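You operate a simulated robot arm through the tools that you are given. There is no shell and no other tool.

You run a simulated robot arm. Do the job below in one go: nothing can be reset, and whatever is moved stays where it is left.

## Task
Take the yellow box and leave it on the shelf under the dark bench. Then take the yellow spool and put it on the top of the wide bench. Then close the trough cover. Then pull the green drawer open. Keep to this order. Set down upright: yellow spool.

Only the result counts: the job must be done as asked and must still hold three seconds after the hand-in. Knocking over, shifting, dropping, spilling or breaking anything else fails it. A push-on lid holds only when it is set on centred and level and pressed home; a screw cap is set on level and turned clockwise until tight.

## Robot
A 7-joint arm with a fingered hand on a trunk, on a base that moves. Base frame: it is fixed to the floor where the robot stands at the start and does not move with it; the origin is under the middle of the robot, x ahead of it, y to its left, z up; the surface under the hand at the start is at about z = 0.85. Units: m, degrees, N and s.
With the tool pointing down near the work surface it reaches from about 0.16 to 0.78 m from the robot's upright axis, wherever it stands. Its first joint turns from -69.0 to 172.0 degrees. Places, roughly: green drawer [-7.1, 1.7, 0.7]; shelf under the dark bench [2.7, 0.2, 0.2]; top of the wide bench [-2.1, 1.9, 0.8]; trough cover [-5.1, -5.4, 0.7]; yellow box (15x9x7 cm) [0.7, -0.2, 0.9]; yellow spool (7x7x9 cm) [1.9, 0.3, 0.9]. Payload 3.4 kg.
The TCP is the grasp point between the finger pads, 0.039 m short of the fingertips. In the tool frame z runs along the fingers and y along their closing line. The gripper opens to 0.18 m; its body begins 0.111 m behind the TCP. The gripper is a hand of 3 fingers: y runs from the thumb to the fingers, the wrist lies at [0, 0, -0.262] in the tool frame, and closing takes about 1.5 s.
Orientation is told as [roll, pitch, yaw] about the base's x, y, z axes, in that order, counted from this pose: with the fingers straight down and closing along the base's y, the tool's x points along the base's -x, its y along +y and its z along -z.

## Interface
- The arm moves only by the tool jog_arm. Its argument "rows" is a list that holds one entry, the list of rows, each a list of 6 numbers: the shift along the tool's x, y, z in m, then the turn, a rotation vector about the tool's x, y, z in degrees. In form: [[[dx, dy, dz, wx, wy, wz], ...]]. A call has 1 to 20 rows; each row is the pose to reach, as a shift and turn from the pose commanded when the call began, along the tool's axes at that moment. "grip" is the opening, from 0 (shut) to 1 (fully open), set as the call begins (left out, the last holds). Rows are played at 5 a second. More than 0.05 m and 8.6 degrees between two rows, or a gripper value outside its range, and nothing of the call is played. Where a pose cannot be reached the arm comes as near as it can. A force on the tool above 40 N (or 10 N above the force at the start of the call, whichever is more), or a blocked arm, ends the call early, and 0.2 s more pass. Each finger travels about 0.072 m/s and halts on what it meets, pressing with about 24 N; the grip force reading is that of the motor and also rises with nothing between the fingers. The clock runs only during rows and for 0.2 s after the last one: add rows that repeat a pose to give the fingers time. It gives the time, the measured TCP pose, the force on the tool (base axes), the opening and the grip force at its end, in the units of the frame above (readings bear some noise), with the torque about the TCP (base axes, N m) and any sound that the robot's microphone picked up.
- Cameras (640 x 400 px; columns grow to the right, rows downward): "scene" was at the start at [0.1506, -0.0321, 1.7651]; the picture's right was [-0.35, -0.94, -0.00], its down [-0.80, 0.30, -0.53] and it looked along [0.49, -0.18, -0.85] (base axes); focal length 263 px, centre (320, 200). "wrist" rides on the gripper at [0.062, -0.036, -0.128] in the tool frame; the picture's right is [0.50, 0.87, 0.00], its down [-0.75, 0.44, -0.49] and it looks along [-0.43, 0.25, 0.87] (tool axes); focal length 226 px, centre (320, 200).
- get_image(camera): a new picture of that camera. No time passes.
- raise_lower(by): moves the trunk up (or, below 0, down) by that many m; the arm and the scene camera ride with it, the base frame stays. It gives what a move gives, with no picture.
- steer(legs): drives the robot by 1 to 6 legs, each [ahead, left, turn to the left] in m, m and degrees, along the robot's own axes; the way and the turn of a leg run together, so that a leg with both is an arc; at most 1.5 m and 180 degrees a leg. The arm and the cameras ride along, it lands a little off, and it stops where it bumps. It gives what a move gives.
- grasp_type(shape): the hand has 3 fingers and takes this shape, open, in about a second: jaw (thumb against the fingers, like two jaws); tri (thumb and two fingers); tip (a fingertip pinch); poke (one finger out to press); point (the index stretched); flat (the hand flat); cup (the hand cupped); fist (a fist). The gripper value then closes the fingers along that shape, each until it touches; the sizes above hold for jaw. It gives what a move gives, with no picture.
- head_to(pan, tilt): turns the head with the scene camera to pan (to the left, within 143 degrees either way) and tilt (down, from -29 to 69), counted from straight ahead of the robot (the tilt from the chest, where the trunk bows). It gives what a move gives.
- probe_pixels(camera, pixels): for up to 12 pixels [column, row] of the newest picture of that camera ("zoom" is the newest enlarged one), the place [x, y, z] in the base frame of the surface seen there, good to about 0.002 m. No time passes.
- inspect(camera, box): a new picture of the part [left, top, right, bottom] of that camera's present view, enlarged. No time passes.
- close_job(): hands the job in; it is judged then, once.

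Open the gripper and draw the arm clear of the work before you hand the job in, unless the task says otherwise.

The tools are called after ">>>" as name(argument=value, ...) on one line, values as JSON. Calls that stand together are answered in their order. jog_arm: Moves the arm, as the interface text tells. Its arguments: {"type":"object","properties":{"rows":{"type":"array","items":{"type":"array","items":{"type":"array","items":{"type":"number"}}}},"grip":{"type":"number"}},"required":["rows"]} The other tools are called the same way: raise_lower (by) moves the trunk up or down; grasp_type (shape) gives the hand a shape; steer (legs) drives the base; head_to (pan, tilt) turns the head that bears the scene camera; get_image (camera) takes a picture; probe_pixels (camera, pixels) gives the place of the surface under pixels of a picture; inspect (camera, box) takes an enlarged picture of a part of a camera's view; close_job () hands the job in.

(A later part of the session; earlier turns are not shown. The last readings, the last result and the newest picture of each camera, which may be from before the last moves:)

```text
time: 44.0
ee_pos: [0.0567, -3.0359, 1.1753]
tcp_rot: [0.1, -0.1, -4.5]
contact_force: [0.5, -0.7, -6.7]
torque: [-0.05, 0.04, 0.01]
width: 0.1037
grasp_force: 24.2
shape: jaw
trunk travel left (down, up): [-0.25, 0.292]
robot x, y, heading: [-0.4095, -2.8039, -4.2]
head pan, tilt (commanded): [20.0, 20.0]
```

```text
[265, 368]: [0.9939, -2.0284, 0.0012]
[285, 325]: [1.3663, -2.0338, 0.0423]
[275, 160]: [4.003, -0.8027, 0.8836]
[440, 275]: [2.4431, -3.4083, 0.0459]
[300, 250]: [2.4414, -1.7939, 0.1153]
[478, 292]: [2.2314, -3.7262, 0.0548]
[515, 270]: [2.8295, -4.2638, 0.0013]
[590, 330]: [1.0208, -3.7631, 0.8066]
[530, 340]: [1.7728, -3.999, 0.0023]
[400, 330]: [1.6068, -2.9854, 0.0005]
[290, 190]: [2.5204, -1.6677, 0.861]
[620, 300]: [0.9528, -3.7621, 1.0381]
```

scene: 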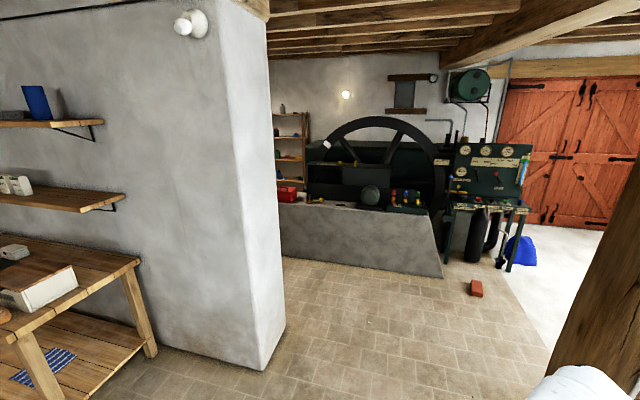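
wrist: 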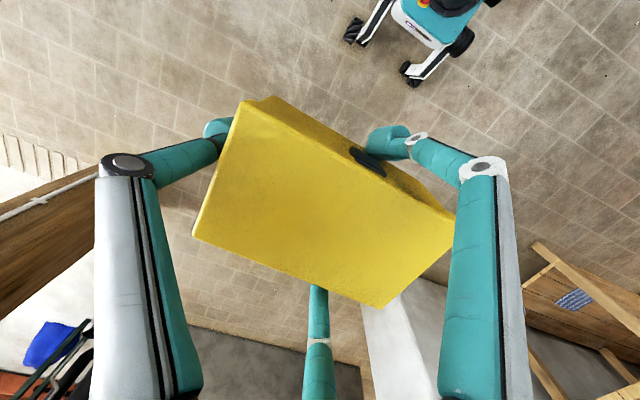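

The wall is 0.42 m thick (x 0.95–1.37) and an engine platform starts at x 2.44. I straighten the heading and drive ahead to about x 1.6, then look left along the corridor.

>>> steer(legs=[[0, 0, 4.4], [1.0, -0.05, 0], [0.95, 0, 0]])

>>> head_to(pan=80, tilt=22)

>>> get_image(camera="scene")

```text
time: 54.1
ee_pos: [1.9921, -3.0521, 1.1752]
tcp_rot: [-0.3, 0.0, -0.2]
contact_force: [-0.5, -1.0, -5.7]
torque: [-0.06, 0.03, 0.02]
width: 0.1036
grasp_force: 24.2
shape: jaw
trunk travel left (down, up): [-0.25, 0.292]
robot x, y, heading: [1.5122, -2.8607, -0.1]
head pan, tilt (commanded): [20.0, 20.0]
```

```text
time: 55.4
ee_pos: [1.9872, -3.0471, 1.1785]
tcp_rot: [-0.6, -0.3, -0.1]
contact_force: [0.0, 0.7, -5.1]
torque: [-0.07, 0.06, -0.02]
width: 0.1031
grasp_force: 23.7
shape: jaw
trunk travel left (down, up): [-0.25, 0.292]
robot x, y, heading: [1.5123, -2.8606, -0.0]
head pan, tilt (commanded): [80.0, 22.0]
```

```text
taken
```

scene: 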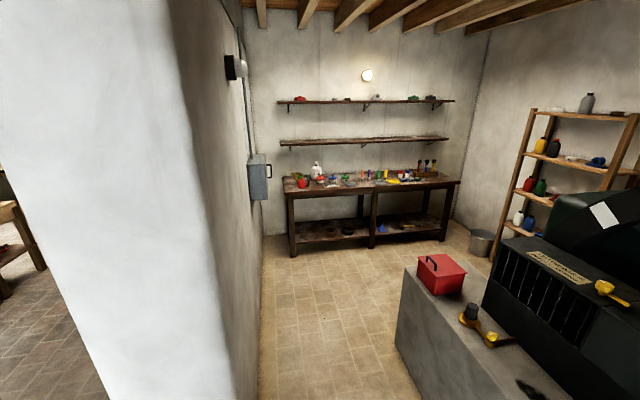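

The dark bench stands against the far wall with a low shelf under it. I probe its geometry and take an enlarged view.

>>> probe_pixels(camera="scene", pixels=[[288, 192], [458, 182], [292, 250], [372, 240], [330, 240], [443, 232], [300, 181], [320, 228], [398, 300], [400, 270], [480, 245], [262, 270]])

>>> inspect(camera="scene", box=[265, 80, 475, 270])

```text
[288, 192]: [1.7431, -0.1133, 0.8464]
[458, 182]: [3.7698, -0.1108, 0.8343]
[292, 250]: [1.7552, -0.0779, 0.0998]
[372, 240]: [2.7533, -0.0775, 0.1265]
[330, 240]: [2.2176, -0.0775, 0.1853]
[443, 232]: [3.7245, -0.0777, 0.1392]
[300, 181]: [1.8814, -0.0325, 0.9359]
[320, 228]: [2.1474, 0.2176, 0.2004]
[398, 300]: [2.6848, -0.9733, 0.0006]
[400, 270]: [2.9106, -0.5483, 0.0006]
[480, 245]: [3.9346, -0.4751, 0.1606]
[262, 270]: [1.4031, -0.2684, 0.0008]
```

```text
2.11 times, centred on (370, 175) of scene
```

zoom: 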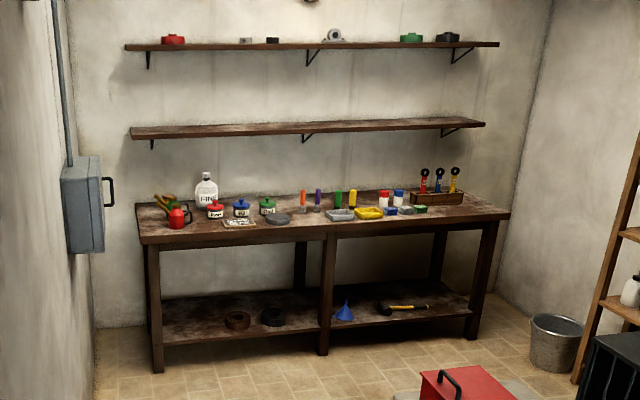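

Bench: top z≈0.85, front edge y −0.11, x 1.74–3.77; shelf top z 0.20, front edge y −0.08. I turn to face +y and drive up the corridor at about x 1.87 to y ≈ −1.2.

>>> steer(legs=[[0, 0, 90], [0.3, -0.36, 0], [1.35, 0, 0]])

>>> head_to(pan=0, tilt=35)

>>> get_image(camera="scene")

```text
time: 68.4
ee_pos: [2.0194, -0.7213, 1.1784]
tcp_rot: [-0.8, -0.3, 91.0]
contact_force: [-0.6, -0.7, -5.1]
torque: [-0.01, -0.09, 0.01]
width: 0.1027
grasp_force: 23.3
shape: jaw
trunk travel left (down, up): [-0.25, 0.292]
robot x, y, heading: [1.8496, -1.2016, 91.1]
head pan, tilt (commanded): [80.0, 22.0]
```

```text
time: 70.0
ee_pos: [2.0181, -0.7255, 1.179]
tcp_rot: [-1.0, -0.4, 90.9]
contact_force: [-1.0, -0.3, -6.0]
torque: [-0.1, -0.04, -0.02]
width: 0.1025
grasp_force: 23.9
shape: jaw
trunk travel left (down, up): [-0.25, 0.292]
robot x, y, heading: [1.849, -1.2035, 91.0]
head pan, tilt (commanded): [0.0, 35.0]
```

```text
taken
```

scene: 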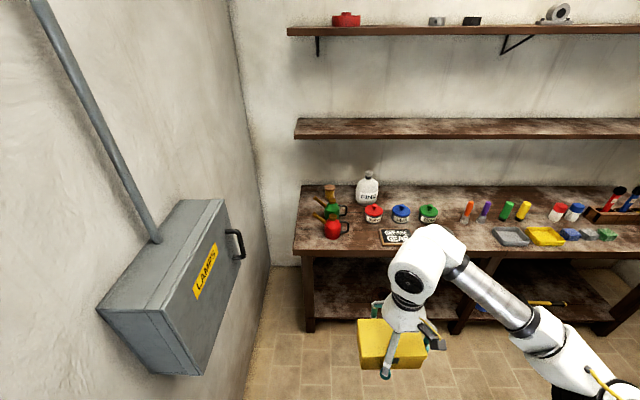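

The bench is right ahead. The grip width has crept from 0.1047 to 0.1025, so I check the box in the wrist view and enlarge the shelf and the bench's left end.

>>> get_image(camera="wrist")

>>> inspect(camera="scene", box=[290, 160, 550, 340])

```text
taken
```

wrist: 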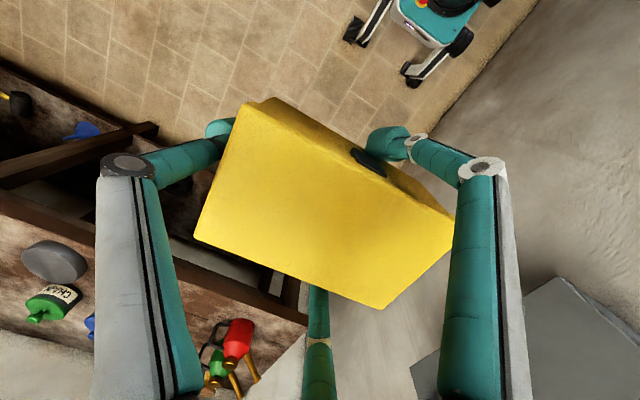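

```text
2.22 times, centred on (420, 250) of scene
```

zoom: 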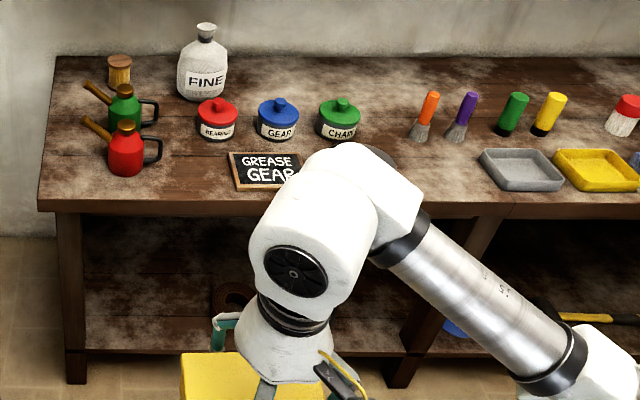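

The box hasn't moved in the grip. I probe the robot's base front in the wrist view, the shelf's free area, and the spool behind the oil cans at zoom (119,70).

>>> probe_pixels(camera="wrist", pixels=[[352, 35], [410, 78], [455, 48], [430, 40], [415, 15], [490, 3], [30, 145], [100, 150]])

>>> probe_pixels(camera="zoom", pixels=[[120, 60], [120, 75], [122, 85], [100, 260], [150, 300], [100, 330], [230, 295], [215, 300], [160, 345], [75, 370], [130, 205], [72, 215]])

```text
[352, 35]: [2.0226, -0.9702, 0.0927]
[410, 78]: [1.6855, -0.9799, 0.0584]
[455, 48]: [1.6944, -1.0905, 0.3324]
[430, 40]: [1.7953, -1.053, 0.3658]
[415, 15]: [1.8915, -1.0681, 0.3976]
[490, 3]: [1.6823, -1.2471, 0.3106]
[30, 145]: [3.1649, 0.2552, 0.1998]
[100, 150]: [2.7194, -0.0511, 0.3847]
```

```text
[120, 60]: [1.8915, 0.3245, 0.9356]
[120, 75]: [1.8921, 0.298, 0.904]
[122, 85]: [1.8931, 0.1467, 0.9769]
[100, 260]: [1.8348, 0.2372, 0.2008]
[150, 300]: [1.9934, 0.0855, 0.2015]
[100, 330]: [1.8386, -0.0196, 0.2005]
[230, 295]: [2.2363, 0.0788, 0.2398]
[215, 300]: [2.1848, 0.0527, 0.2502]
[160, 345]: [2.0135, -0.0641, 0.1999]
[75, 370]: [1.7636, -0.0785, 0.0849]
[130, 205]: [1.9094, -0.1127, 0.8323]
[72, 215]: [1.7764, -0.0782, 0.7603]
```

The base's front wheels reach only 0.27 m ahead of the axis. The shelf is free around x 1.98 (ring starts ≈2.16). I lower the trunk fully, drive 0.3 m ahead and look at the right side for the platform's end.

>>> raise_lower(by=-0.25)

>>> steer(legs=[[0.3, 0.03, -1]])

>>> head_to(pan=-60, tilt=45)

>>> get_image(camera="scene")

```text
time: 72.5
ee_pos: [2.0163, -0.7271, 0.9315]
tcp_rot: [-1.1, -0.6, 90.9]
contact_force: [-0.3, 0.3, -4.8]
torque: [-0.01, -0.04, 0.02]
width: 0.1024
grasp_force: 23.5
shape: jaw
trunk travel left (down, up): [0.0, 0.542]
robot x, y, heading: [1.8471, -1.2039, 90.8]
head pan, tilt (commanded): [0.0, 35.0]
```

```text
time: 74.6
ee_pos: [1.9898, -0.4349, 0.9305]
tcp_rot: [-1.0, -0.4, 90.2]
contact_force: [0.3, -0.1, -5.6]
torque: [-0.05, -0.1, 0.03]
width: 0.1026
grasp_force: 24.5
shape: jaw
trunk travel left (down, up): [0.0, 0.542]
robot x, y, heading: [1.8156, -0.9117, 90.2]
head pan, tilt (commanded): [0.0, 35.0]
```

```text
time: 75.9
ee_pos: [1.987, -0.4402, 0.9325]
tcp_rot: [-1.2, -0.7, 90.2]
contact_force: [0.7, 0.4, -5.9]
torque: [-0.05, -0.01, 0.01]
width: 0.1026
grasp_force: 23.6
shape: jaw
trunk travel left (down, up): [0.0, 0.542]
robot x, y, heading: [1.8152, -0.9125, 89.8]
head pan, tilt (commanded): [-60.0, 45.0]
```

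```text
taken
```

scene: 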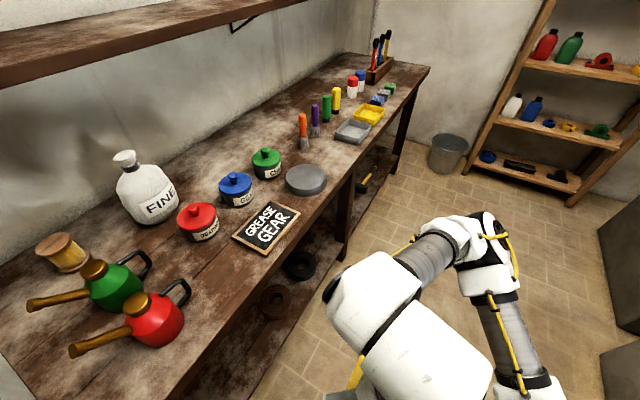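

The picture shows the shelf rings at (278,300) and (300,265) and clear floor near the elbow. I probe these, the spool at (65,252) and the platform edge.

>>> probe_pixels(camera="scene", pixels=[[262, 302], [278, 290], [290, 300], [268, 318], [300, 262], [65, 240], [60, 262], [610, 240], [490, 230], [470, 250], [230, 370], [200, 390]])

```text
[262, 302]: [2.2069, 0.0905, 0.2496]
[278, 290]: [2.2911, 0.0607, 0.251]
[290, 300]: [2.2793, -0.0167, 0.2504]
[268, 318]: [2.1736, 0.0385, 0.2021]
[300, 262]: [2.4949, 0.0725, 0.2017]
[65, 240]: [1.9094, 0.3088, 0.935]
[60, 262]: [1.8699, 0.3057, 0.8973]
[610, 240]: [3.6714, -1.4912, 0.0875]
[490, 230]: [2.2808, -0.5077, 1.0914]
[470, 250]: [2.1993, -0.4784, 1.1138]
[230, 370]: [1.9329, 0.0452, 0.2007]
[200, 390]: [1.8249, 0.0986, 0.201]
```

Everything is clear. I lower the arm in front of the bench in stages: first 0.3 m down with a little forward reach.

>>> jog_arm(rows=[[[-0.005, 0, 0.03, 0, 0, 0], [-0.01, 0, 0.06, 0, 0, 0], [-0.015, 0, 0.09, -0.1, -0.2, 0], [-0.02, 0, 0.12, -0.2, -0.4, 0], [-0.025, 0, 0.15, -0.3, -0.6, 0], [-0.03, 0, 0.18, -0.4, -0.8, 0], [-0.035, 0, 0.21, -0.5, -1.0, 0], [-0.04, 0, 0.24, -0.6, -1.0, 0], [-0.045, 0, 0.27, -0.6, -1.0, 0], [-0.05, 0, 0.3, -0.6, -1.0, 0], [-0.05, 0, 0.3, -0.6, -1.0, 0]]])

>>> get_image(camera="scene")

```text
time: 78.3
ee_pos: [1.9931, -0.39, 0.6341]
tcp_rot: [-0.6, -1.7, 90.2]
contact_force: [-0.1, 0.0, -6.8]
torque: [0.01, -0.07, 0.0]
width: 0.1022
grasp_force: 23.6
shape: jaw
trunk travel left (down, up): [0.0, 0.542]
robot x, y, heading: [1.8169, -0.9089, 90.3]
head pan, tilt (commanded): [-60.0, 45.0]
```

```text
taken
```

scene: 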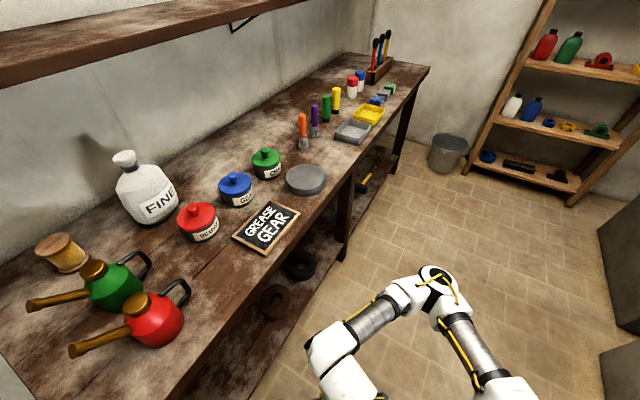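

The convention shows roll = −tool x and pitch = +tool y, so I correct the small tilt (wx −0.6, wy +1.7) while lowering a further 0.33 m to z ≈ 0.30.

>>> jog_arm(rows=[[[-0.005, 0, 0.03, -0.1, 0.3, 0], [-0.01, 0, 0.06, -0.2, 0.6, 0], [-0.015, 0, 0.09, -0.3, 0.9, 0], [-0.02, 0, 0.12, -0.4, 1.2, 0], [-0.025, 0, 0.15, -0.5, 1.5, 0], [-0.03, 0, 0.18, -0.6, 1.7, 0], [-0.04, 0, 0.21, -0.6, 1.7, 0], [-0.045, 0, 0.24, -0.6, 1.7, 0], [-0.05, 0, 0.27, -0.6, 1.7, 0], [-0.055, 0, 0.3, -0.6, 1.7, 0], [-0.06, 0, 0.33, -0.6, 1.7, 0], [-0.06, 0, 0.33, -0.6, 1.7, 0]]])

>>> get_image(camera="wrist")

>>> head_to(pan=-10, tilt=55)

>>> get_image(camera="scene")

```text
time: 80.9
ee_pos: [1.9981, -0.317, 0.3041]
tcp_rot: [-0.1, 0.0, 90.2]
contact_force: [0.5, -0.3, -5.2]
torque: [-0.02, -0.09, 0.02]
width: 0.1017
grasp_force: 23.8
shape: jaw
trunk travel left (down, up): [0.0, 0.542]
robot x, y, heading: [1.8177, -0.9142, 90.1]
head pan, tilt (commanded): [-60.0, 45.0]
```

```text
taken
```

wrist: 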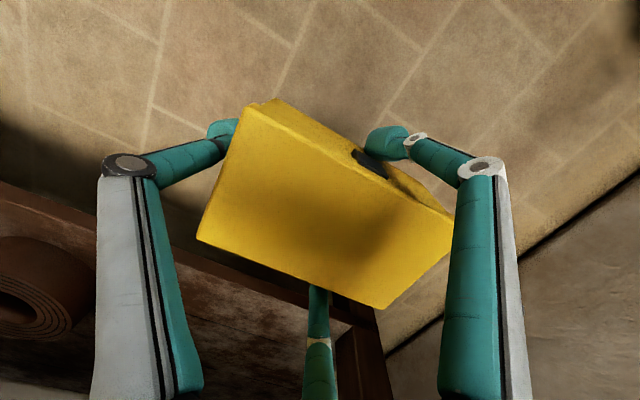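

```text
time: 82.0
ee_pos: [1.9994, -0.3167, 0.3034]
tcp_rot: [0.1, 0.0, 90.2]
contact_force: [-0.5, -0.1, -5.8]
torque: [-0.05, -0.04, 0.01]
width: 0.1016
grasp_force: 23.8
shape: jaw
trunk travel left (down, up): [0.0, 0.542]
robot x, y, heading: [1.818, -0.9144, 90.1]
head pan, tilt (commanded): [-10.0, 55.0]
```

```text
taken
```

scene: 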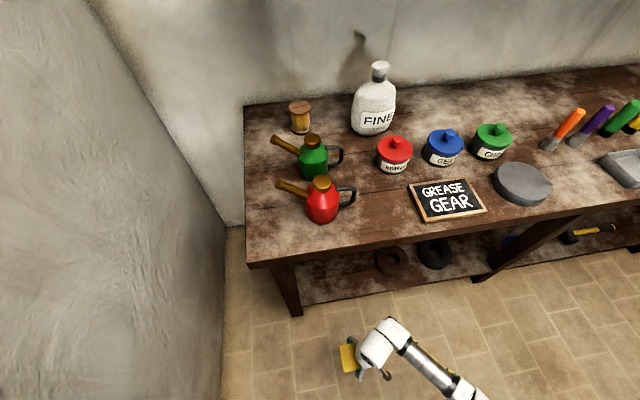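

The box hangs level at z 0.30, in front of the shelf. I probe the forearm's height and the bench's underside before driving in.

>>> probe_pixels(camera="scene", pixels=[[385, 330], [375, 345], [405, 345], [430, 365], [455, 385], [475, 395], [265, 262], [280, 262], [500, 240], [300, 300], [290, 270], [350, 250]])

```text
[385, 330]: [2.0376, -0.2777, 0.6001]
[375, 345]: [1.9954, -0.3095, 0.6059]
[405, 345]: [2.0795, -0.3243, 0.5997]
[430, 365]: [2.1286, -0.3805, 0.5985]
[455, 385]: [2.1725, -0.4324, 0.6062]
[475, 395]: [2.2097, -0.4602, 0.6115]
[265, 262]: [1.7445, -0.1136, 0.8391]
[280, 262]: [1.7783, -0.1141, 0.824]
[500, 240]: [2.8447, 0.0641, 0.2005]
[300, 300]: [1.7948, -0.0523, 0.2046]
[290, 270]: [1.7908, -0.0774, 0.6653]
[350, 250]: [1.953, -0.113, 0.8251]
```

The whole forearm lies below z 0.62, well under the bench top. I drive forward 0.35 m (and 1.4 cm left) to bring the box over the shelf.

>>> steer(legs=[[0.2, 0.01, 0], [0.15, 0.004, 0]])

>>> get_image(camera="wrist")

>>> get_image(camera="scene")

```text
time: 84.6
ee_pos: [1.9853, 0.0325, 0.3037]
tcp_rot: [-0.1, -0.1, 90.1]
contact_force: [-0.7, 0.6, -4.9]
torque: [-0.01, -0.06, -0.05]
width: 0.1015
grasp_force: 23.9
shape: jaw
trunk travel left (down, up): [0.0, 0.542]
robot x, y, heading: [1.8011, -0.5622, 90.1]
head pan, tilt (commanded): [-10.0, 55.0]
```

```text
taken
```

wrist: 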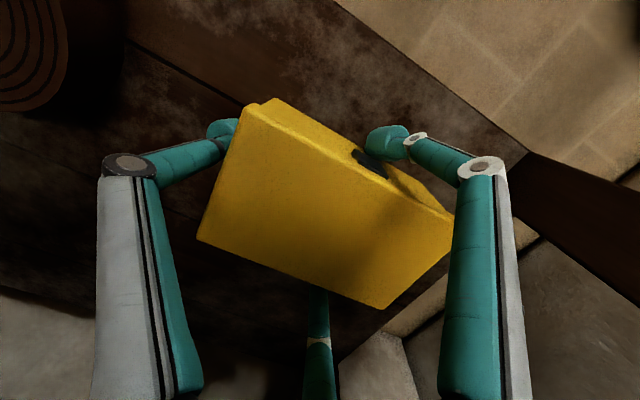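

```text
taken
```

scene: 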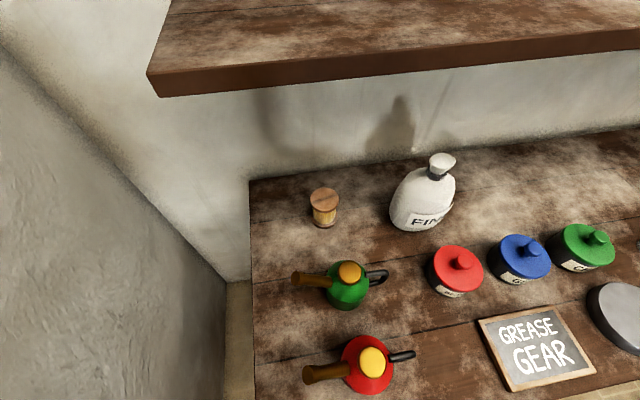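

The box is over the shelf with TCP y 0.0325. I lower 5 cm, then approach in small steps watching the vertical force.

>>> jog_arm(rows=[[[0, 0, 0.015, 0, 0, 0], [0, 0, 0.03, 0, 0, 0], [0, 0, 0.042, 0, 0, 0], [0, 0, 0.05, 0, 0, 0], [0, 0, 0.053, 0, 0, 0], [0, 0, 0.053, 0, 0, 0]]])

>>> jog_arm(rows=[[[0, 0, 0.002, 0, 0, 0], [0, 0, 0.004, 0, 0, 0], [0, 0, 0.004, 0, 0, 0]]])

```text
time: 86.0
ee_pos: [1.984, 0.0318, 0.2549]
tcp_rot: [-0.3, -0.4, 90.0]
contact_force: [-0.2, 0.2, -5.2]
torque: [-0.02, -0.06, 0.02]
width: 0.1013
grasp_force: 24.0
shape: jaw
trunk travel left (down, up): [0.0, 0.542]
robot x, y, heading: [1.8001, -0.5615, 90.0]
head pan, tilt (commanded): [-10.0, 55.0]
```

```text
time: 86.8
ee_pos: [1.9843, 0.0325, 0.2504]
tcp_rot: [-0.2, -0.3, 89.9]
contact_force: [-0.5, -0.3, -5.1]
torque: [-0.02, -0.05, 0.0]
width: 0.1013
grasp_force: 24.4
shape: jaw
trunk travel left (down, up): [0.0, 0.542]
robot x, y, heading: [1.8013, -0.5606, 89.8]
head pan, tilt (commanded): [-10.0, 55.0]
```

No contact yet at z 0.2504; I go on down in millimetre steps.

>>> jog_arm(rows=[[[0, 0, 0.002, 0, 0, 0], [0, 0, 0.004, 0, 0, 0], [0, 0, 0.004, 0, 0, 0]]])

```text
time: 87.6
ee_pos: [1.9841, 0.0334, 0.2475]
tcp_rot: [-0.2, -0.3, 90.1]
contact_force: [-0.3, -0.9, -5.9]
torque: [-0.04, -0.03, -0.01]
width: 0.1013
grasp_force: 23.6
shape: jaw
trunk travel left (down, up): [0.0, 0.542]
robot x, y, heading: [1.8031, -0.565, 90.1]
head pan, tilt (commanded): [-10.0, 55.0]
```

>>> jog_arm(rows=[[[0, 0, 0.001, 0, 0, 0], [0, 0, 0.002, 0, 0, 0], [0, 0, 0.003, 0, 0, 0], [0, 0, 0.003, 0, 0, 0]]])

>>> get_image(camera="wrist")

```text
time: 88.6
ee_pos: [1.9848, 0.0312, 0.2461]
tcp_rot: [-0.2, -0.5, 90.1]
contact_force: [0.5, -1.0, 0.2]
torque: [-0.12, 0.05, -0.02]
width: 0.1013
grasp_force: 24.5
shape: jaw
trunk travel left (down, up): [0.0, 0.542]
robot x, y, heading: [1.8024, -0.563, 89.9]
head pan, tilt (commanded): [-10.0, 55.0]
```

```text
taken
```

wrist: 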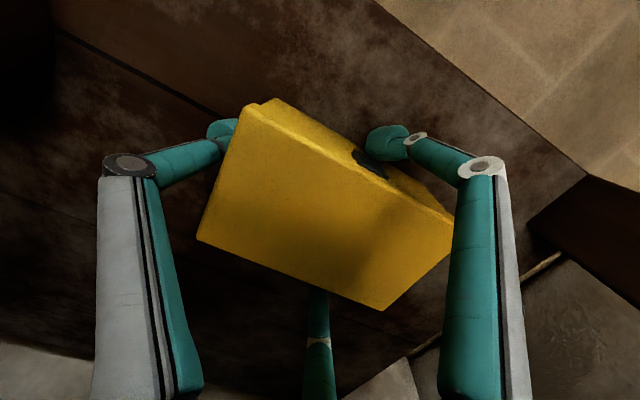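

The load has transferred to the shelf (vertical force ≈ 0). I open the fingers to 0.85.

>>> jog_arm(rows=[[[0, 0, 0, 0, 0, 0], [0, 0, 0, 0, 0, 0], [0, 0, 0, 0, 0, 0], [0, 0, 0, 0, 0, 0], [0, 0, 0, 0, 0, 0]]], grip=0.85)

>>> get_image(camera="wrist")

```text
time: 89.8
ee_pos: [1.985, 0.0324, 0.2446]
tcp_rot: [-0.2, -0.3, 90.2]
contact_force: [-0.4, -0.2, 0.4]
torque: [-0.03, -0.01, 0.0]
width: 0.1527
grasp_force: 0.0
shape: jaw
trunk travel left (down, up): [0.0, 0.542]
robot x, y, heading: [1.8038, -0.5643, 90.1]
head pan, tilt (commanded): [-10.0, 55.0]
```

```text
taken
```

wrist: 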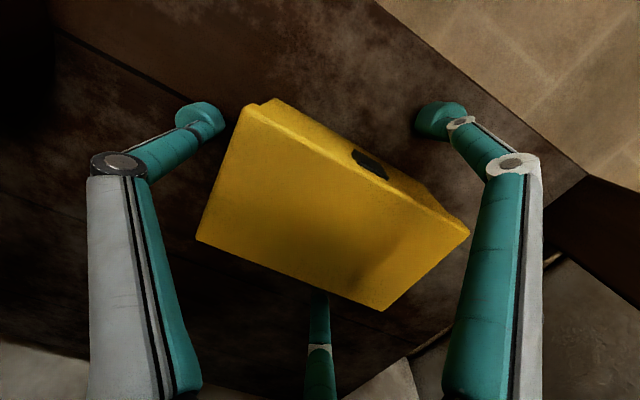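

The fingers are free of the box. I raise the hand 9.5 cm straight up, still under the bench top.

>>> jog_arm(rows=[[[0, 0, -0.02, 0, 0, 0], [0, 0, -0.04, 0, 0, 0], [0, 0, -0.06, 0, 0, 0], [0, 0, -0.08, 0, 0, 0], [0, 0, -0.095, 0, 0, 0], [0, 0, -0.095, 0, 0, 0]]])

>>> get_image(camera="wrist")

```text
time: 91.2
ee_pos: [1.9847, 0.0304, 0.3387]
tcp_rot: [-0.2, -0.4, 90.0]
contact_force: [0.5, 0.4, 0.4]
torque: [0.01, -0.02, 0.0]
width: 0.153
grasp_force: 0.1
shape: jaw
trunk travel left (down, up): [0.0, 0.542]
robot x, y, heading: [1.8005, -0.5609, 90.0]
head pan, tilt (commanded): [-10.0, 55.0]
```

```text
taken
```

wrist: 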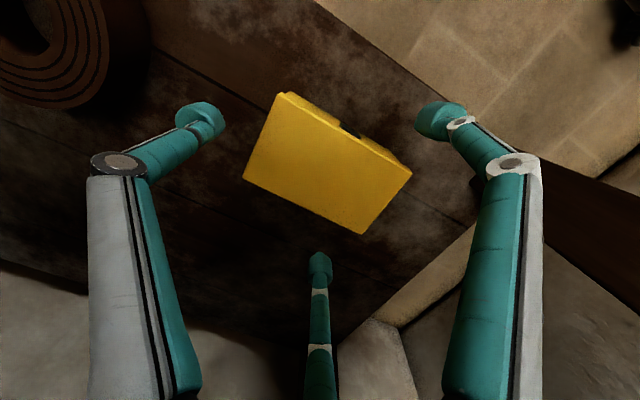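

The box stands on the shelf, tips are above it. I verify its place by probing and then drive straight back 0.42 m.

>>> probe_pixels(camera="wrist", pixels=[[290, 100], [250, 175], [405, 172], [362, 228], [325, 165], [450, 180], [200, 150]])

>>> steer(legs=[[-0.42, 0, 0]])

>>> get_image(camera="wrist")

```text
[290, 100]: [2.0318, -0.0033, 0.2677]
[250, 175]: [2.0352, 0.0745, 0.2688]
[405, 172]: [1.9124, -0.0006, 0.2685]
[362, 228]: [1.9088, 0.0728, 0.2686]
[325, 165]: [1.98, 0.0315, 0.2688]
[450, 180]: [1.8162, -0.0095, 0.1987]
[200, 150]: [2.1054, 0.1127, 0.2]
```

```text
time: 93.8
ee_pos: [1.9879, -0.401, 0.338]
tcp_rot: [-0.3, -0.4, 89.6]
contact_force: [0.6, -0.2, 0.3]
torque: [0.03, -0.01, -0.01]
width: 0.1528
grasp_force: 0.0
shape: jaw
trunk travel left (down, up): [0.0, 0.542]
robot x, y, heading: [1.798, -0.9906, 89.6]
head pan, tilt (commanded): [-10.0, 55.0]
```

```text
taken
```

wrist: 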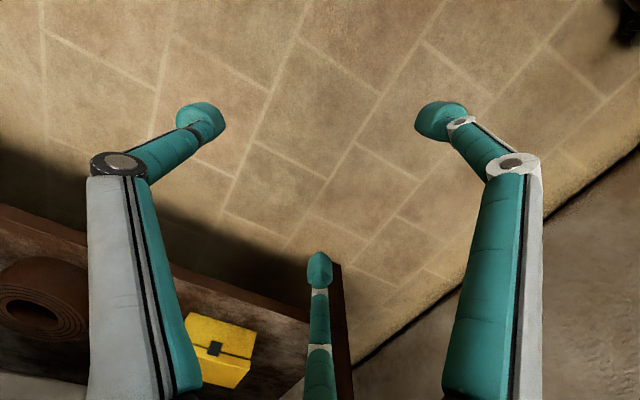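

The yellow box rests on the shelf at (1.97, 0.035), top z 0.268. Now I raise the trunk by 0.25 and the arm up and back, clear of the bench.

>>> raise_lower(by=0.25)

>>> jog_arm(rows=[[[0.005, 0, -0.035, 0, 0, 0], [0.01, 0, -0.07, 0, 0, 0], [0.015, 0, -0.105, 0, 0, 0], [0.02, 0, -0.14, 0, 0, 0], [0.025, 0, -0.175, 0, 0, 0], [0.03, 0, -0.21, 0, 0, 0], [0.035, 0, -0.245, 0, 0, 0], [0.04, 0, -0.28, 0, 0, 0], [0.045, 0, -0.315, 0, 0, 0], [0.05, 0, -0.35, 0, 0, 0], [0.055, 0, -0.385, 0, 0, 0], [0.06, 0, -0.42, 0, 0, 0], [0.065, 0, -0.455, 0, 0, 0], [0.07, 0, -0.49, 0, 0, 0], [0.075, 0, -0.525, 0, 0, 0], [0.08, 0, -0.56, 0, 0, 0], [0.08, 0, -0.56, 0, 0, 0]]])

>>> head_to(pan=0, tilt=35)

>>> get_image(camera="scene")

```text
time: 96.4
ee_pos: [1.9867, -0.4023, 0.5919]
tcp_rot: [-0.4, -0.6, 89.8]
contact_force: [0.4, 0.0, 0.6]
torque: [-0.03, 0.0, -0.02]
width: 0.1528
grasp_force: 0.0
shape: jaw
trunk travel left (down, up): [-0.25, 0.292]
robot x, y, heading: [1.7994, -0.9903, 89.5]
head pan, tilt (commanded): [-10.0, 55.0]
```

```text
time: 100.0
ee_pos: [1.9823, -0.488, 1.1474]
tcp_rot: [-0.4, -0.7, 89.8]
contact_force: [0.0, 0.1, -0.9]
torque: [-0.02, 0.04, -0.01]
width: 0.1527
grasp_force: 0.1
shape: jaw
trunk travel left (down, up): [-0.25, 0.292]
robot x, y, heading: [1.7999, -0.9913, 90.0]
head pan, tilt (commanded): [-10.0, 55.0]
```

```text
time: 100.8
ee_pos: [1.9823, -0.488, 1.1492]
tcp_rot: [-0.3, -0.6, 89.8]
contact_force: [0.0, 0.0, 0.9]
torque: [0.04, 0.02, 0.02]
width: 0.1528
grasp_force: 0.1
shape: jaw
trunk travel left (down, up): [-0.25, 0.292]
robot x, y, heading: [1.799, -0.9921, 89.6]
head pan, tilt (commanded): [0.0, 35.0]
```

```text
taken
```

scene: 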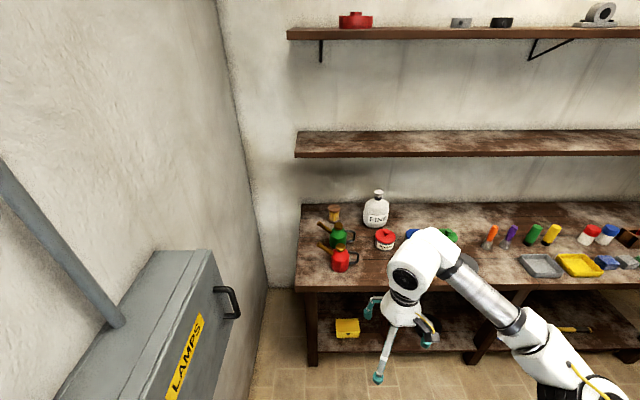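

Now I see the shelf above and the spool at (333,213). I probe the shelf's edge heights, the wall, spool and neighbours in an enlarged view.

>>> inspect(camera="scene", box=[290, 125, 420, 285])

>>> probe_pixels(camera="scene", pixels=[[320, 149], [320, 154], [320, 157], [320, 135], [320, 170], [333, 208], [334, 216], [350, 237], [323, 224], [320, 243], [378, 195], [366, 215]])

```text
2.50 times, centred on (355, 205) of scene
```

zoom: 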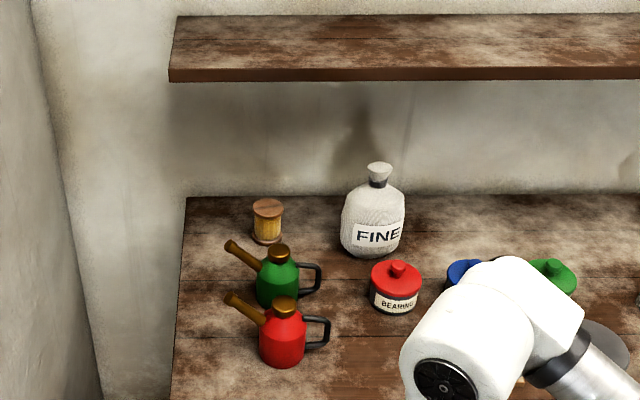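

```text
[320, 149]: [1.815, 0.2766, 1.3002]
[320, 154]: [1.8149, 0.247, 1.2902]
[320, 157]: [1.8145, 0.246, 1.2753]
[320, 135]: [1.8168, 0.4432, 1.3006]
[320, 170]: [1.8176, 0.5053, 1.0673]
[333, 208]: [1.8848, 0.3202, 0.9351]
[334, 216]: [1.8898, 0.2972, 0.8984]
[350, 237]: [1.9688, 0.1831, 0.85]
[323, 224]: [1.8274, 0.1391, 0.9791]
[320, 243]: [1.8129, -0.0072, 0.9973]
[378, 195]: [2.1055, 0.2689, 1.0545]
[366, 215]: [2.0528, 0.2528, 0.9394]
```

The shelf overhead (underside ≈1.265, front edge y 0.247) again forces a tilted entry over the green can (top ≈0.98). I probe the spool in detail, the cans, and the lamps box on the left wall.

>>> probe_pixels(camera="zoom", pixels=[[268, 205], [254, 205], [283, 205], [268, 199], [268, 214], [267, 230], [268, 240], [252, 242], [280, 248], [319, 268], [229, 243], [280, 290]])

>>> probe_pixels(camera="scene", pixels=[[212, 252], [236, 302], [228, 290], [200, 300], [150, 260], [160, 395], [305, 340], [300, 205], [298, 150], [345, 325], [350, 320]])

```text
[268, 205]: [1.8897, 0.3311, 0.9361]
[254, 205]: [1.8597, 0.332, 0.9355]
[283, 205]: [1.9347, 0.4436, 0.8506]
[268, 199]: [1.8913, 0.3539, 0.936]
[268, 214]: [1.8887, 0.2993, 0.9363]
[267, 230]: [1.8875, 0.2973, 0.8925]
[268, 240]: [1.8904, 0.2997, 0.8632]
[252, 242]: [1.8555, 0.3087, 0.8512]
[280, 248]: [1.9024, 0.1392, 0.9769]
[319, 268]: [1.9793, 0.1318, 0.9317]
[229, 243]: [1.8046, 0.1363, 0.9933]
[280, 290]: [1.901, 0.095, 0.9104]
```

```text
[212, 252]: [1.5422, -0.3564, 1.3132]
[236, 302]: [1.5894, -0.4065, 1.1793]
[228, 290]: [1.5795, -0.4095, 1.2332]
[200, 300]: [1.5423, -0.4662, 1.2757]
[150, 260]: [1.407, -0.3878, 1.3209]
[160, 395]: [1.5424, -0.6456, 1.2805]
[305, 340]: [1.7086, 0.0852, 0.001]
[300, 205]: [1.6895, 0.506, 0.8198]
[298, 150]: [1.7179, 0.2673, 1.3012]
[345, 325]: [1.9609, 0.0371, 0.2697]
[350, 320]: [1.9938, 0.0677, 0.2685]
```

Spool: centre ≈(1.89, 0.327), top z 0.936, radius ≈0.032. I drive ahead 0.45 m (hand at z 1.15, above all cans) keeping x ≈ 1.80, clear of the lamps box, and check the landing.

>>> steer(legs=[[0.45, 0, 0]])

>>> get_image(camera="scene")

```text
time: 103.6
ee_pos: [1.9788, -0.0356, 1.1487]
tcp_rot: [-0.4, -0.6, 90.3]
contact_force: [0.8, -0.5, -0.6]
torque: [0.0, 0.01, -0.01]
width: 0.153
grasp_force: 0.2
shape: jaw
trunk travel left (down, up): [-0.25, 0.292]
robot x, y, heading: [1.7995, -0.5441, 90.5]
head pan, tilt (commanded): [0.0, 35.0]
```

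```text
taken
```

scene: 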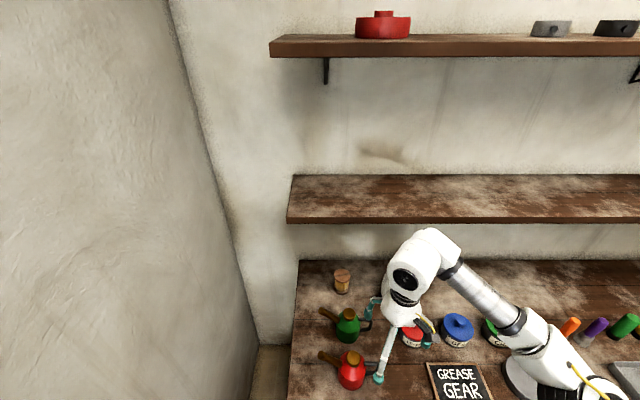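

Landed well. I pull the hand back slightly, shift it to x ≈1.89, tilt it 30° (fingers forward) and set the opening to 0.7 before closing in.

>>> jog_arm(rows=[[[0.01, 0.018, 0.01, 0, -6, 0], [0.02, 0.036, 0.02, 0, -12, 0], [0.03, 0.054, 0.03, 0, -18, 0], [0.04, 0.072, 0.04, 0, -24, 0], [0.05, 0.089, 0.048, 0, -30, 0], [0.05, 0.089, 0.048, 0, -30, 0]]], grip=0.7)

>>> steer(legs=[[0.165, 0, 0]])

>>> get_image(camera="scene")

>>> get_image(camera="wrist")

```text
time: 105.0
ee_pos: [1.8892, -0.0896, 1.1018]
tcp_rot: [-0.7, -30.7, 90.7]
contact_force: [0.0, 0.1, -0.3]
torque: [0.0, 0.02, 0.0]
width: 0.1264
grasp_force: 0.1
shape: jaw
trunk travel left (down, up): [-0.25, 0.292]
robot x, y, heading: [1.7991, -0.5438, 90.2]
head pan, tilt (commanded): [0.0, 35.0]
```

```text
time: 106.4
ee_pos: [1.8867, 0.079, 1.1002]
tcp_rot: [-0.8, -30.6, 90.8]
contact_force: [0.8, -0.2, 0.7]
torque: [-0.01, -0.03, -0.04]
width: 0.1263
grasp_force: 0.0
shape: jaw
trunk travel left (down, up): [-0.25, 0.292]
robot x, y, heading: [1.7999, -0.3747, 90.4]
head pan, tilt (commanded): [0.0, 35.0]
```

```text
taken
```

scene: 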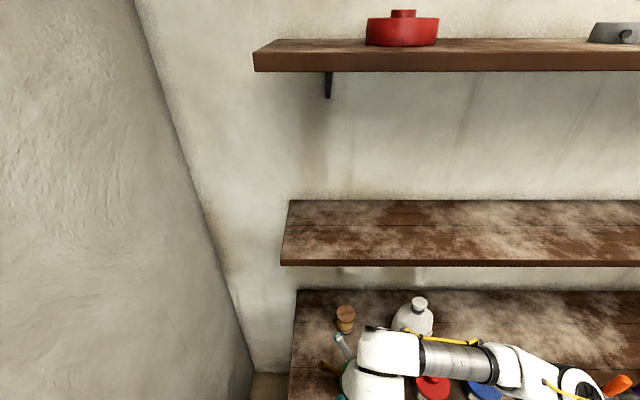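

```text
taken
```

wrist: 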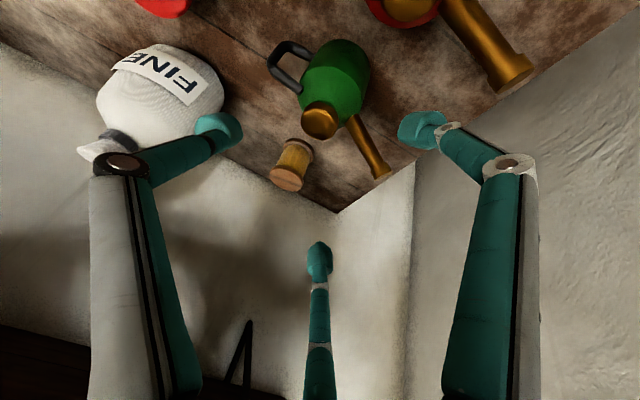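

The hand is at (1.887, 0.079, 1.10), tilted 30.6°. I probe the wrist/forearm against the shelf, and the spool again from this nearer wrist view.

>>> probe_pixels(camera="scene", pixels=[[365, 330], [385, 326], [410, 335], [430, 340], [480, 345], [520, 355], [375, 350], [345, 312], [345, 330]])

>>> probe_pixels(camera="wrist", pixels=[[285, 178], [272, 176], [298, 186], [290, 170], [284, 188], [300, 142], [312, 152], [320, 120], [380, 175], [278, 60], [205, 140], [220, 130]])

```text
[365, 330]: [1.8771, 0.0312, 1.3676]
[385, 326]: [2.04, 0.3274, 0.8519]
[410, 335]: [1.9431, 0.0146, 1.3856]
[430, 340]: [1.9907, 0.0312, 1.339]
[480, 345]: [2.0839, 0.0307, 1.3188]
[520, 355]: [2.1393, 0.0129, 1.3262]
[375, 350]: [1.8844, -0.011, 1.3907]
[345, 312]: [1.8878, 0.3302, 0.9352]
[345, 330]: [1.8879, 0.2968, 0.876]
```

```text
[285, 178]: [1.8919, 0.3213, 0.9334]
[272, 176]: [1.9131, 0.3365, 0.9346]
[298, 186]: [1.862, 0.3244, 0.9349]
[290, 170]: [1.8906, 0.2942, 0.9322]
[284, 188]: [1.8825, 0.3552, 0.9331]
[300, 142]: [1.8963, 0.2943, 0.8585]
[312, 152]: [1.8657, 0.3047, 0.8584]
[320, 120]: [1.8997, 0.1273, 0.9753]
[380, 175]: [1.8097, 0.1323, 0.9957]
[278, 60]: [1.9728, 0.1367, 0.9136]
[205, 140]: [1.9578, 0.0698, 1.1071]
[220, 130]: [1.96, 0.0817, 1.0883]
```

The spool's centre is (1.889, 0.3255), top z 0.935. I need the exact shelf underside, so I enlarge its front edge.

>>> inspect(camera="scene", box=[285, 235, 375, 290])

>>> probe_pixels(camera="zoom", pixels=[[100, 170], [100, 180], [100, 190], [100, 200], [100, 205], [100, 210], [100, 215], [100, 220], [100, 225], [100, 230], [100, 240], [400, 215]])

```text
7.11 times, centred on (330, 262) of scene
```

zoom: 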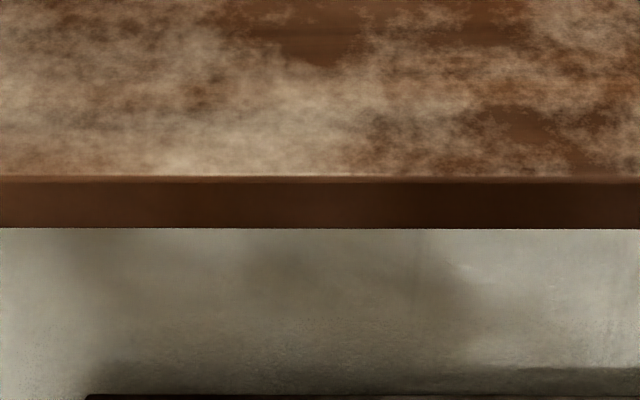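

```text
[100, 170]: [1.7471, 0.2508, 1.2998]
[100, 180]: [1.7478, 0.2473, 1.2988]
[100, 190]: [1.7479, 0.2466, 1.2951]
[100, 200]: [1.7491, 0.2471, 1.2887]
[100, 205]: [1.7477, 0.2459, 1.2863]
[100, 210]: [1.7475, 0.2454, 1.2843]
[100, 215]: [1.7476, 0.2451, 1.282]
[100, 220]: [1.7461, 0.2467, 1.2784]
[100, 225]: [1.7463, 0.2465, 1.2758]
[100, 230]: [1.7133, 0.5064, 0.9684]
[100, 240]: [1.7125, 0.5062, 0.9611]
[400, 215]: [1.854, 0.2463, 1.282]
```

Shelf underside is 1.275. I move forward horizontally at z ≈1.09 over the green can to y ≈0.245, wrist still in front of the shelf.

>>> jog_arm(rows=[[[-0.0274, -0.001, 0.0185, 0, 0, 0], [-0.0548, -0.002, 0.037, 0, 0, 0], [-0.0822, -0.003, 0.0555, 0, 0, 0], [-0.1096, -0.004, 0.074, 0, 0, 0], [-0.137, -0.0045, 0.0926, 0, 0, 0], [-0.137, -0.0045, 0.0926, 0, 0, 0]]])

>>> get_image(camera="wrist")

>>> get_image(camera="scene")

```text
time: 107.8
ee_pos: [1.8863, 0.24, 1.0932]
tcp_rot: [-0.9, -31.1, 91.1]
contact_force: [-0.2, -1.1, -0.5]
torque: [0.01, -0.02, -0.03]
width: 0.1264
grasp_force: 0.1
shape: jaw
trunk travel left (down, up): [-0.25, 0.292]
robot x, y, heading: [1.7988, -0.3767, 90.2]
head pan, tilt (commanded): [0.0, 35.0]
```

```text
taken
```

wrist: 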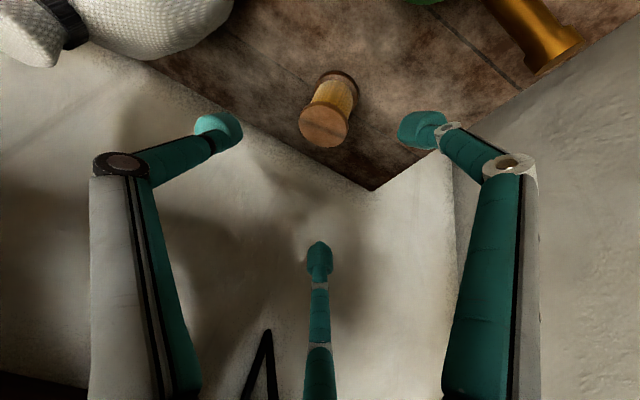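

```text
taken
```

scene: 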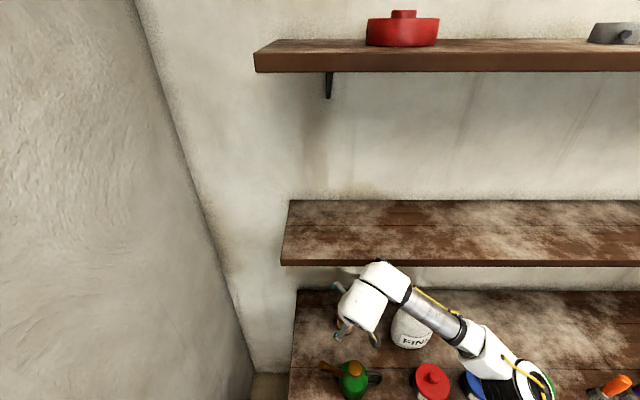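

The hand is above the spool region. I probe the wrist's topmost points near the shelf edge at (380,265) before lowering.

>>> probe_pixels(camera="scene", pixels=[[378, 263], [390, 267], [402, 275], [368, 275], [360, 290], [410, 290], [430, 298], [450, 315], [372, 268], [480, 340], [355, 385], [325, 368]])

```text
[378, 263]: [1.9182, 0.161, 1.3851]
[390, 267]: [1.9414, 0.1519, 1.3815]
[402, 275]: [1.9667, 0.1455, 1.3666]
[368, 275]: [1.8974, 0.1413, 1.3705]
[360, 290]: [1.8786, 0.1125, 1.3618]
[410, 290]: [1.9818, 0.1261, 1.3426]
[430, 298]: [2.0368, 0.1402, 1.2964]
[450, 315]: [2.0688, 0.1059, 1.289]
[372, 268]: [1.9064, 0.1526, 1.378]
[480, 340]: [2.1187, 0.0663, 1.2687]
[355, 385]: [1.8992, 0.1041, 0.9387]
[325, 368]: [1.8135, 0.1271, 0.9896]
```

Top of the wrist is at y ≤ ~0.18, well in front of the shelf edge (0.247). I lower straight to z ≈0.963.

>>> jog_arm(rows=[[[0.0136, -0.001, 0.03, 0, 0, 0], [0.0272, -0.002, 0.0595, 0, 0, 0], [0.0408, -0.003, 0.089, 0, 0, 0], [0.0543, -0.003, 0.119, 0, 0, 0], [0.0543, -0.003, 0.119, 0, 0, 0]]])

>>> get_image(camera="wrist")

>>> get_image(camera="scene")

```text
time: 109.0
ee_pos: [1.8882, 0.2528, 0.9643]
tcp_rot: [-0.9, -31.0, 91.1]
contact_force: [0.2, -0.8, 0.4]
torque: [0.02, 0.03, 0.05]
width: 0.1266
grasp_force: 0.0
shape: jaw
trunk travel left (down, up): [-0.25, 0.292]
robot x, y, heading: [1.7995, -0.3758, 90.5]
head pan, tilt (commanded): [0.0, 35.0]
```

```text
taken
```

wrist: 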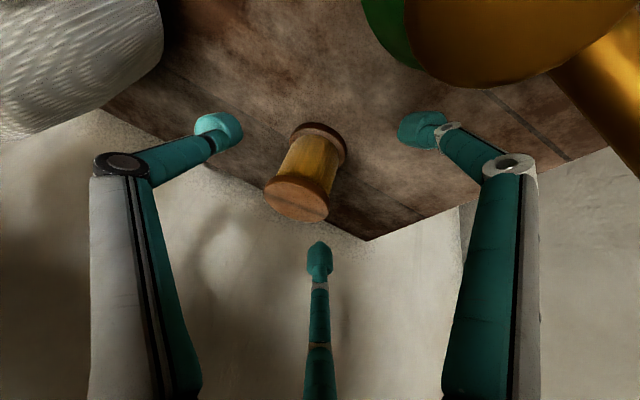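

```text
taken
```

scene: 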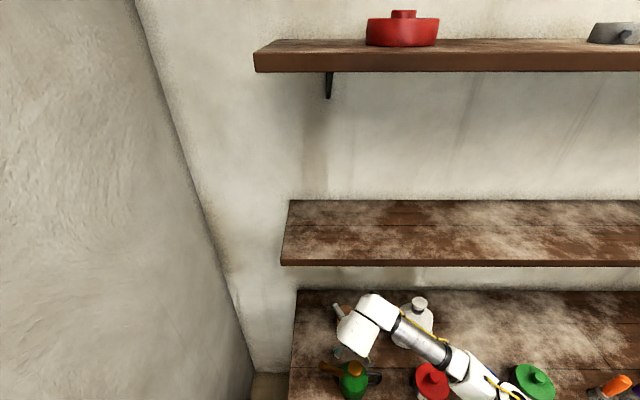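

The spool is now between the fingers' lanes, and the can is clear. I check the wrist's highest points once more before going under the shelf.

>>> probe_pixels(camera="scene", pixels=[[370, 297], [382, 300], [392, 308], [360, 308], [350, 325], [400, 318], [420, 330], [450, 355]])

>>> probe_pixels(camera="wrist", pixels=[[295, 200], [268, 188], [328, 212], [318, 128], [290, 132], [345, 150], [230, 130], [415, 130], [318, 258], [320, 245]])

```text
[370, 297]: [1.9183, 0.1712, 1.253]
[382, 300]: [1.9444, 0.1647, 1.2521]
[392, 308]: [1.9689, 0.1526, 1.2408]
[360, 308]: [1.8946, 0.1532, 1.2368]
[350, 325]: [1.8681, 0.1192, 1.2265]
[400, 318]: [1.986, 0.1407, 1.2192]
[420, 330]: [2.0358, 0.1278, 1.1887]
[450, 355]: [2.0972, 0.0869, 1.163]
```

```text
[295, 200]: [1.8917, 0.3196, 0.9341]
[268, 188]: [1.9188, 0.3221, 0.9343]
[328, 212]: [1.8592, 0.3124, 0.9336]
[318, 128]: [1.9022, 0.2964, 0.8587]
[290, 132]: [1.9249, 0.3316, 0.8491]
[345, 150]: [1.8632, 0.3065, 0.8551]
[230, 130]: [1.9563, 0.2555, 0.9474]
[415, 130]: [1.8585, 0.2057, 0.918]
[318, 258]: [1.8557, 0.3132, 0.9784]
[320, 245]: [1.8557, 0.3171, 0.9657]
```

Wrist top is 1.253 and spool centre confirmed. I swing the hand upright over the spool, ending at about (1.889, 0.3255, 0.93).

>>> jog_arm(rows=[[[-0.011, -0.0005, 0.0078, 0, 5.5, 0], [-0.0221, -0.001, 0.0156, 0, 11, 0], [-0.0336, -0.0015, 0.0237, 0, 16, 0], [-0.0451, -0.002, 0.0317, 0, 21, 0], [-0.045, -0.002, 0.043, 0, 24.5, 0], [-0.0448, -0.0021, 0.055, 0, 28, 0], [-0.0446, -0.0022, 0.0668, 0, 31, 0], [-0.0446, -0.0022, 0.0668, 0, 31, 0]]])

>>> get_image(camera="wrist")

>>> get_image(camera="scene")

```text
time: 110.8
ee_pos: [1.8924, 0.3268, 0.9307]
tcp_rot: [-0.8, 0.1, 90.5]
contact_force: [0.7, 0.5, -0.6]
torque: [0.02, 0.0, 0.0]
width: 0.1262
grasp_force: 0.1
shape: jaw
trunk travel left (down, up): [-0.25, 0.292]
robot x, y, heading: [1.7981, -0.3783, 90.6]
head pan, tilt (commanded): [0.0, 35.0]
```

```text
taken
```

wrist: 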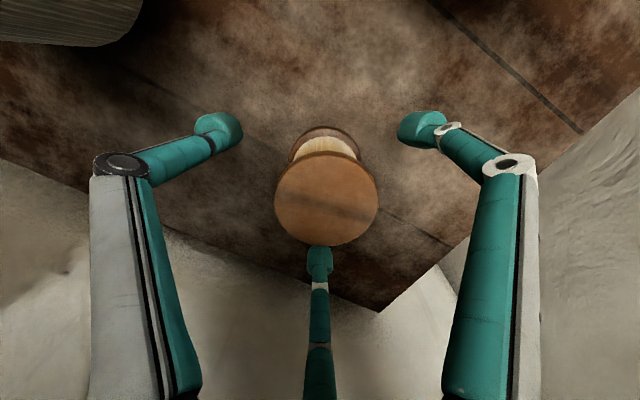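

```text
taken
```

scene: 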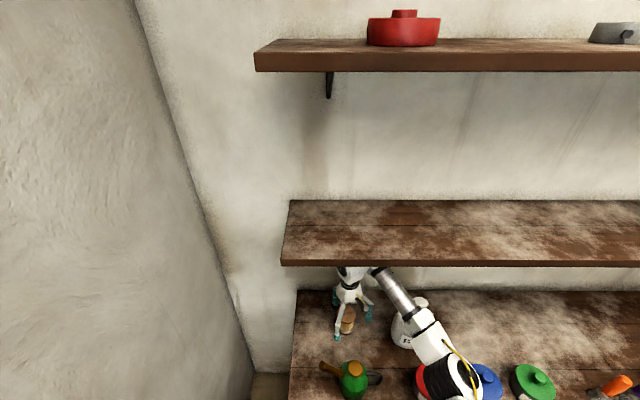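

The spool is centred between the fingers. Since the forearm passes near the FINE bottle and jars, I probe its underside region before going lower.

>>> probe_pixels(camera="scene", pixels=[[385, 278], [395, 290], [408, 302], [415, 312], [425, 320], [432, 345], [450, 360], [460, 385], [420, 303], [405, 330], [350, 285]])

>>> inspect(camera="scene", box=[320, 250, 480, 400])

```text
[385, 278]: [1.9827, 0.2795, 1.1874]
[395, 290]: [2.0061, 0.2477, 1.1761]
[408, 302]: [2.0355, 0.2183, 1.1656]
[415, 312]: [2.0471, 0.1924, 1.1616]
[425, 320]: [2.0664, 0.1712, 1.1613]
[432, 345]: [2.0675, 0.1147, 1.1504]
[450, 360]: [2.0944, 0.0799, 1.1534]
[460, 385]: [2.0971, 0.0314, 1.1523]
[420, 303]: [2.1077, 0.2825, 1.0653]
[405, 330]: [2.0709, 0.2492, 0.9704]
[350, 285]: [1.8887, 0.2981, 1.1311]
```

```text
2.67 times, centred on (400, 325) of scene
```

zoom: 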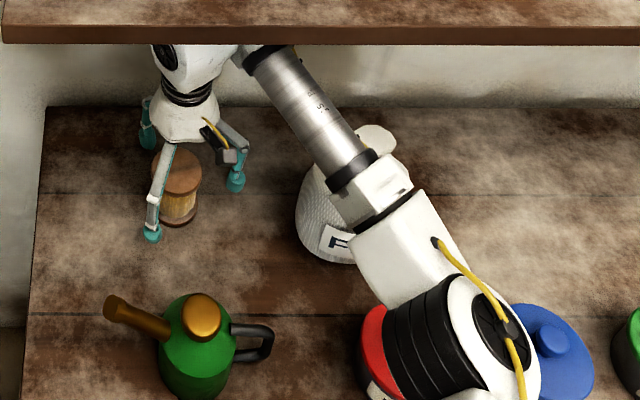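

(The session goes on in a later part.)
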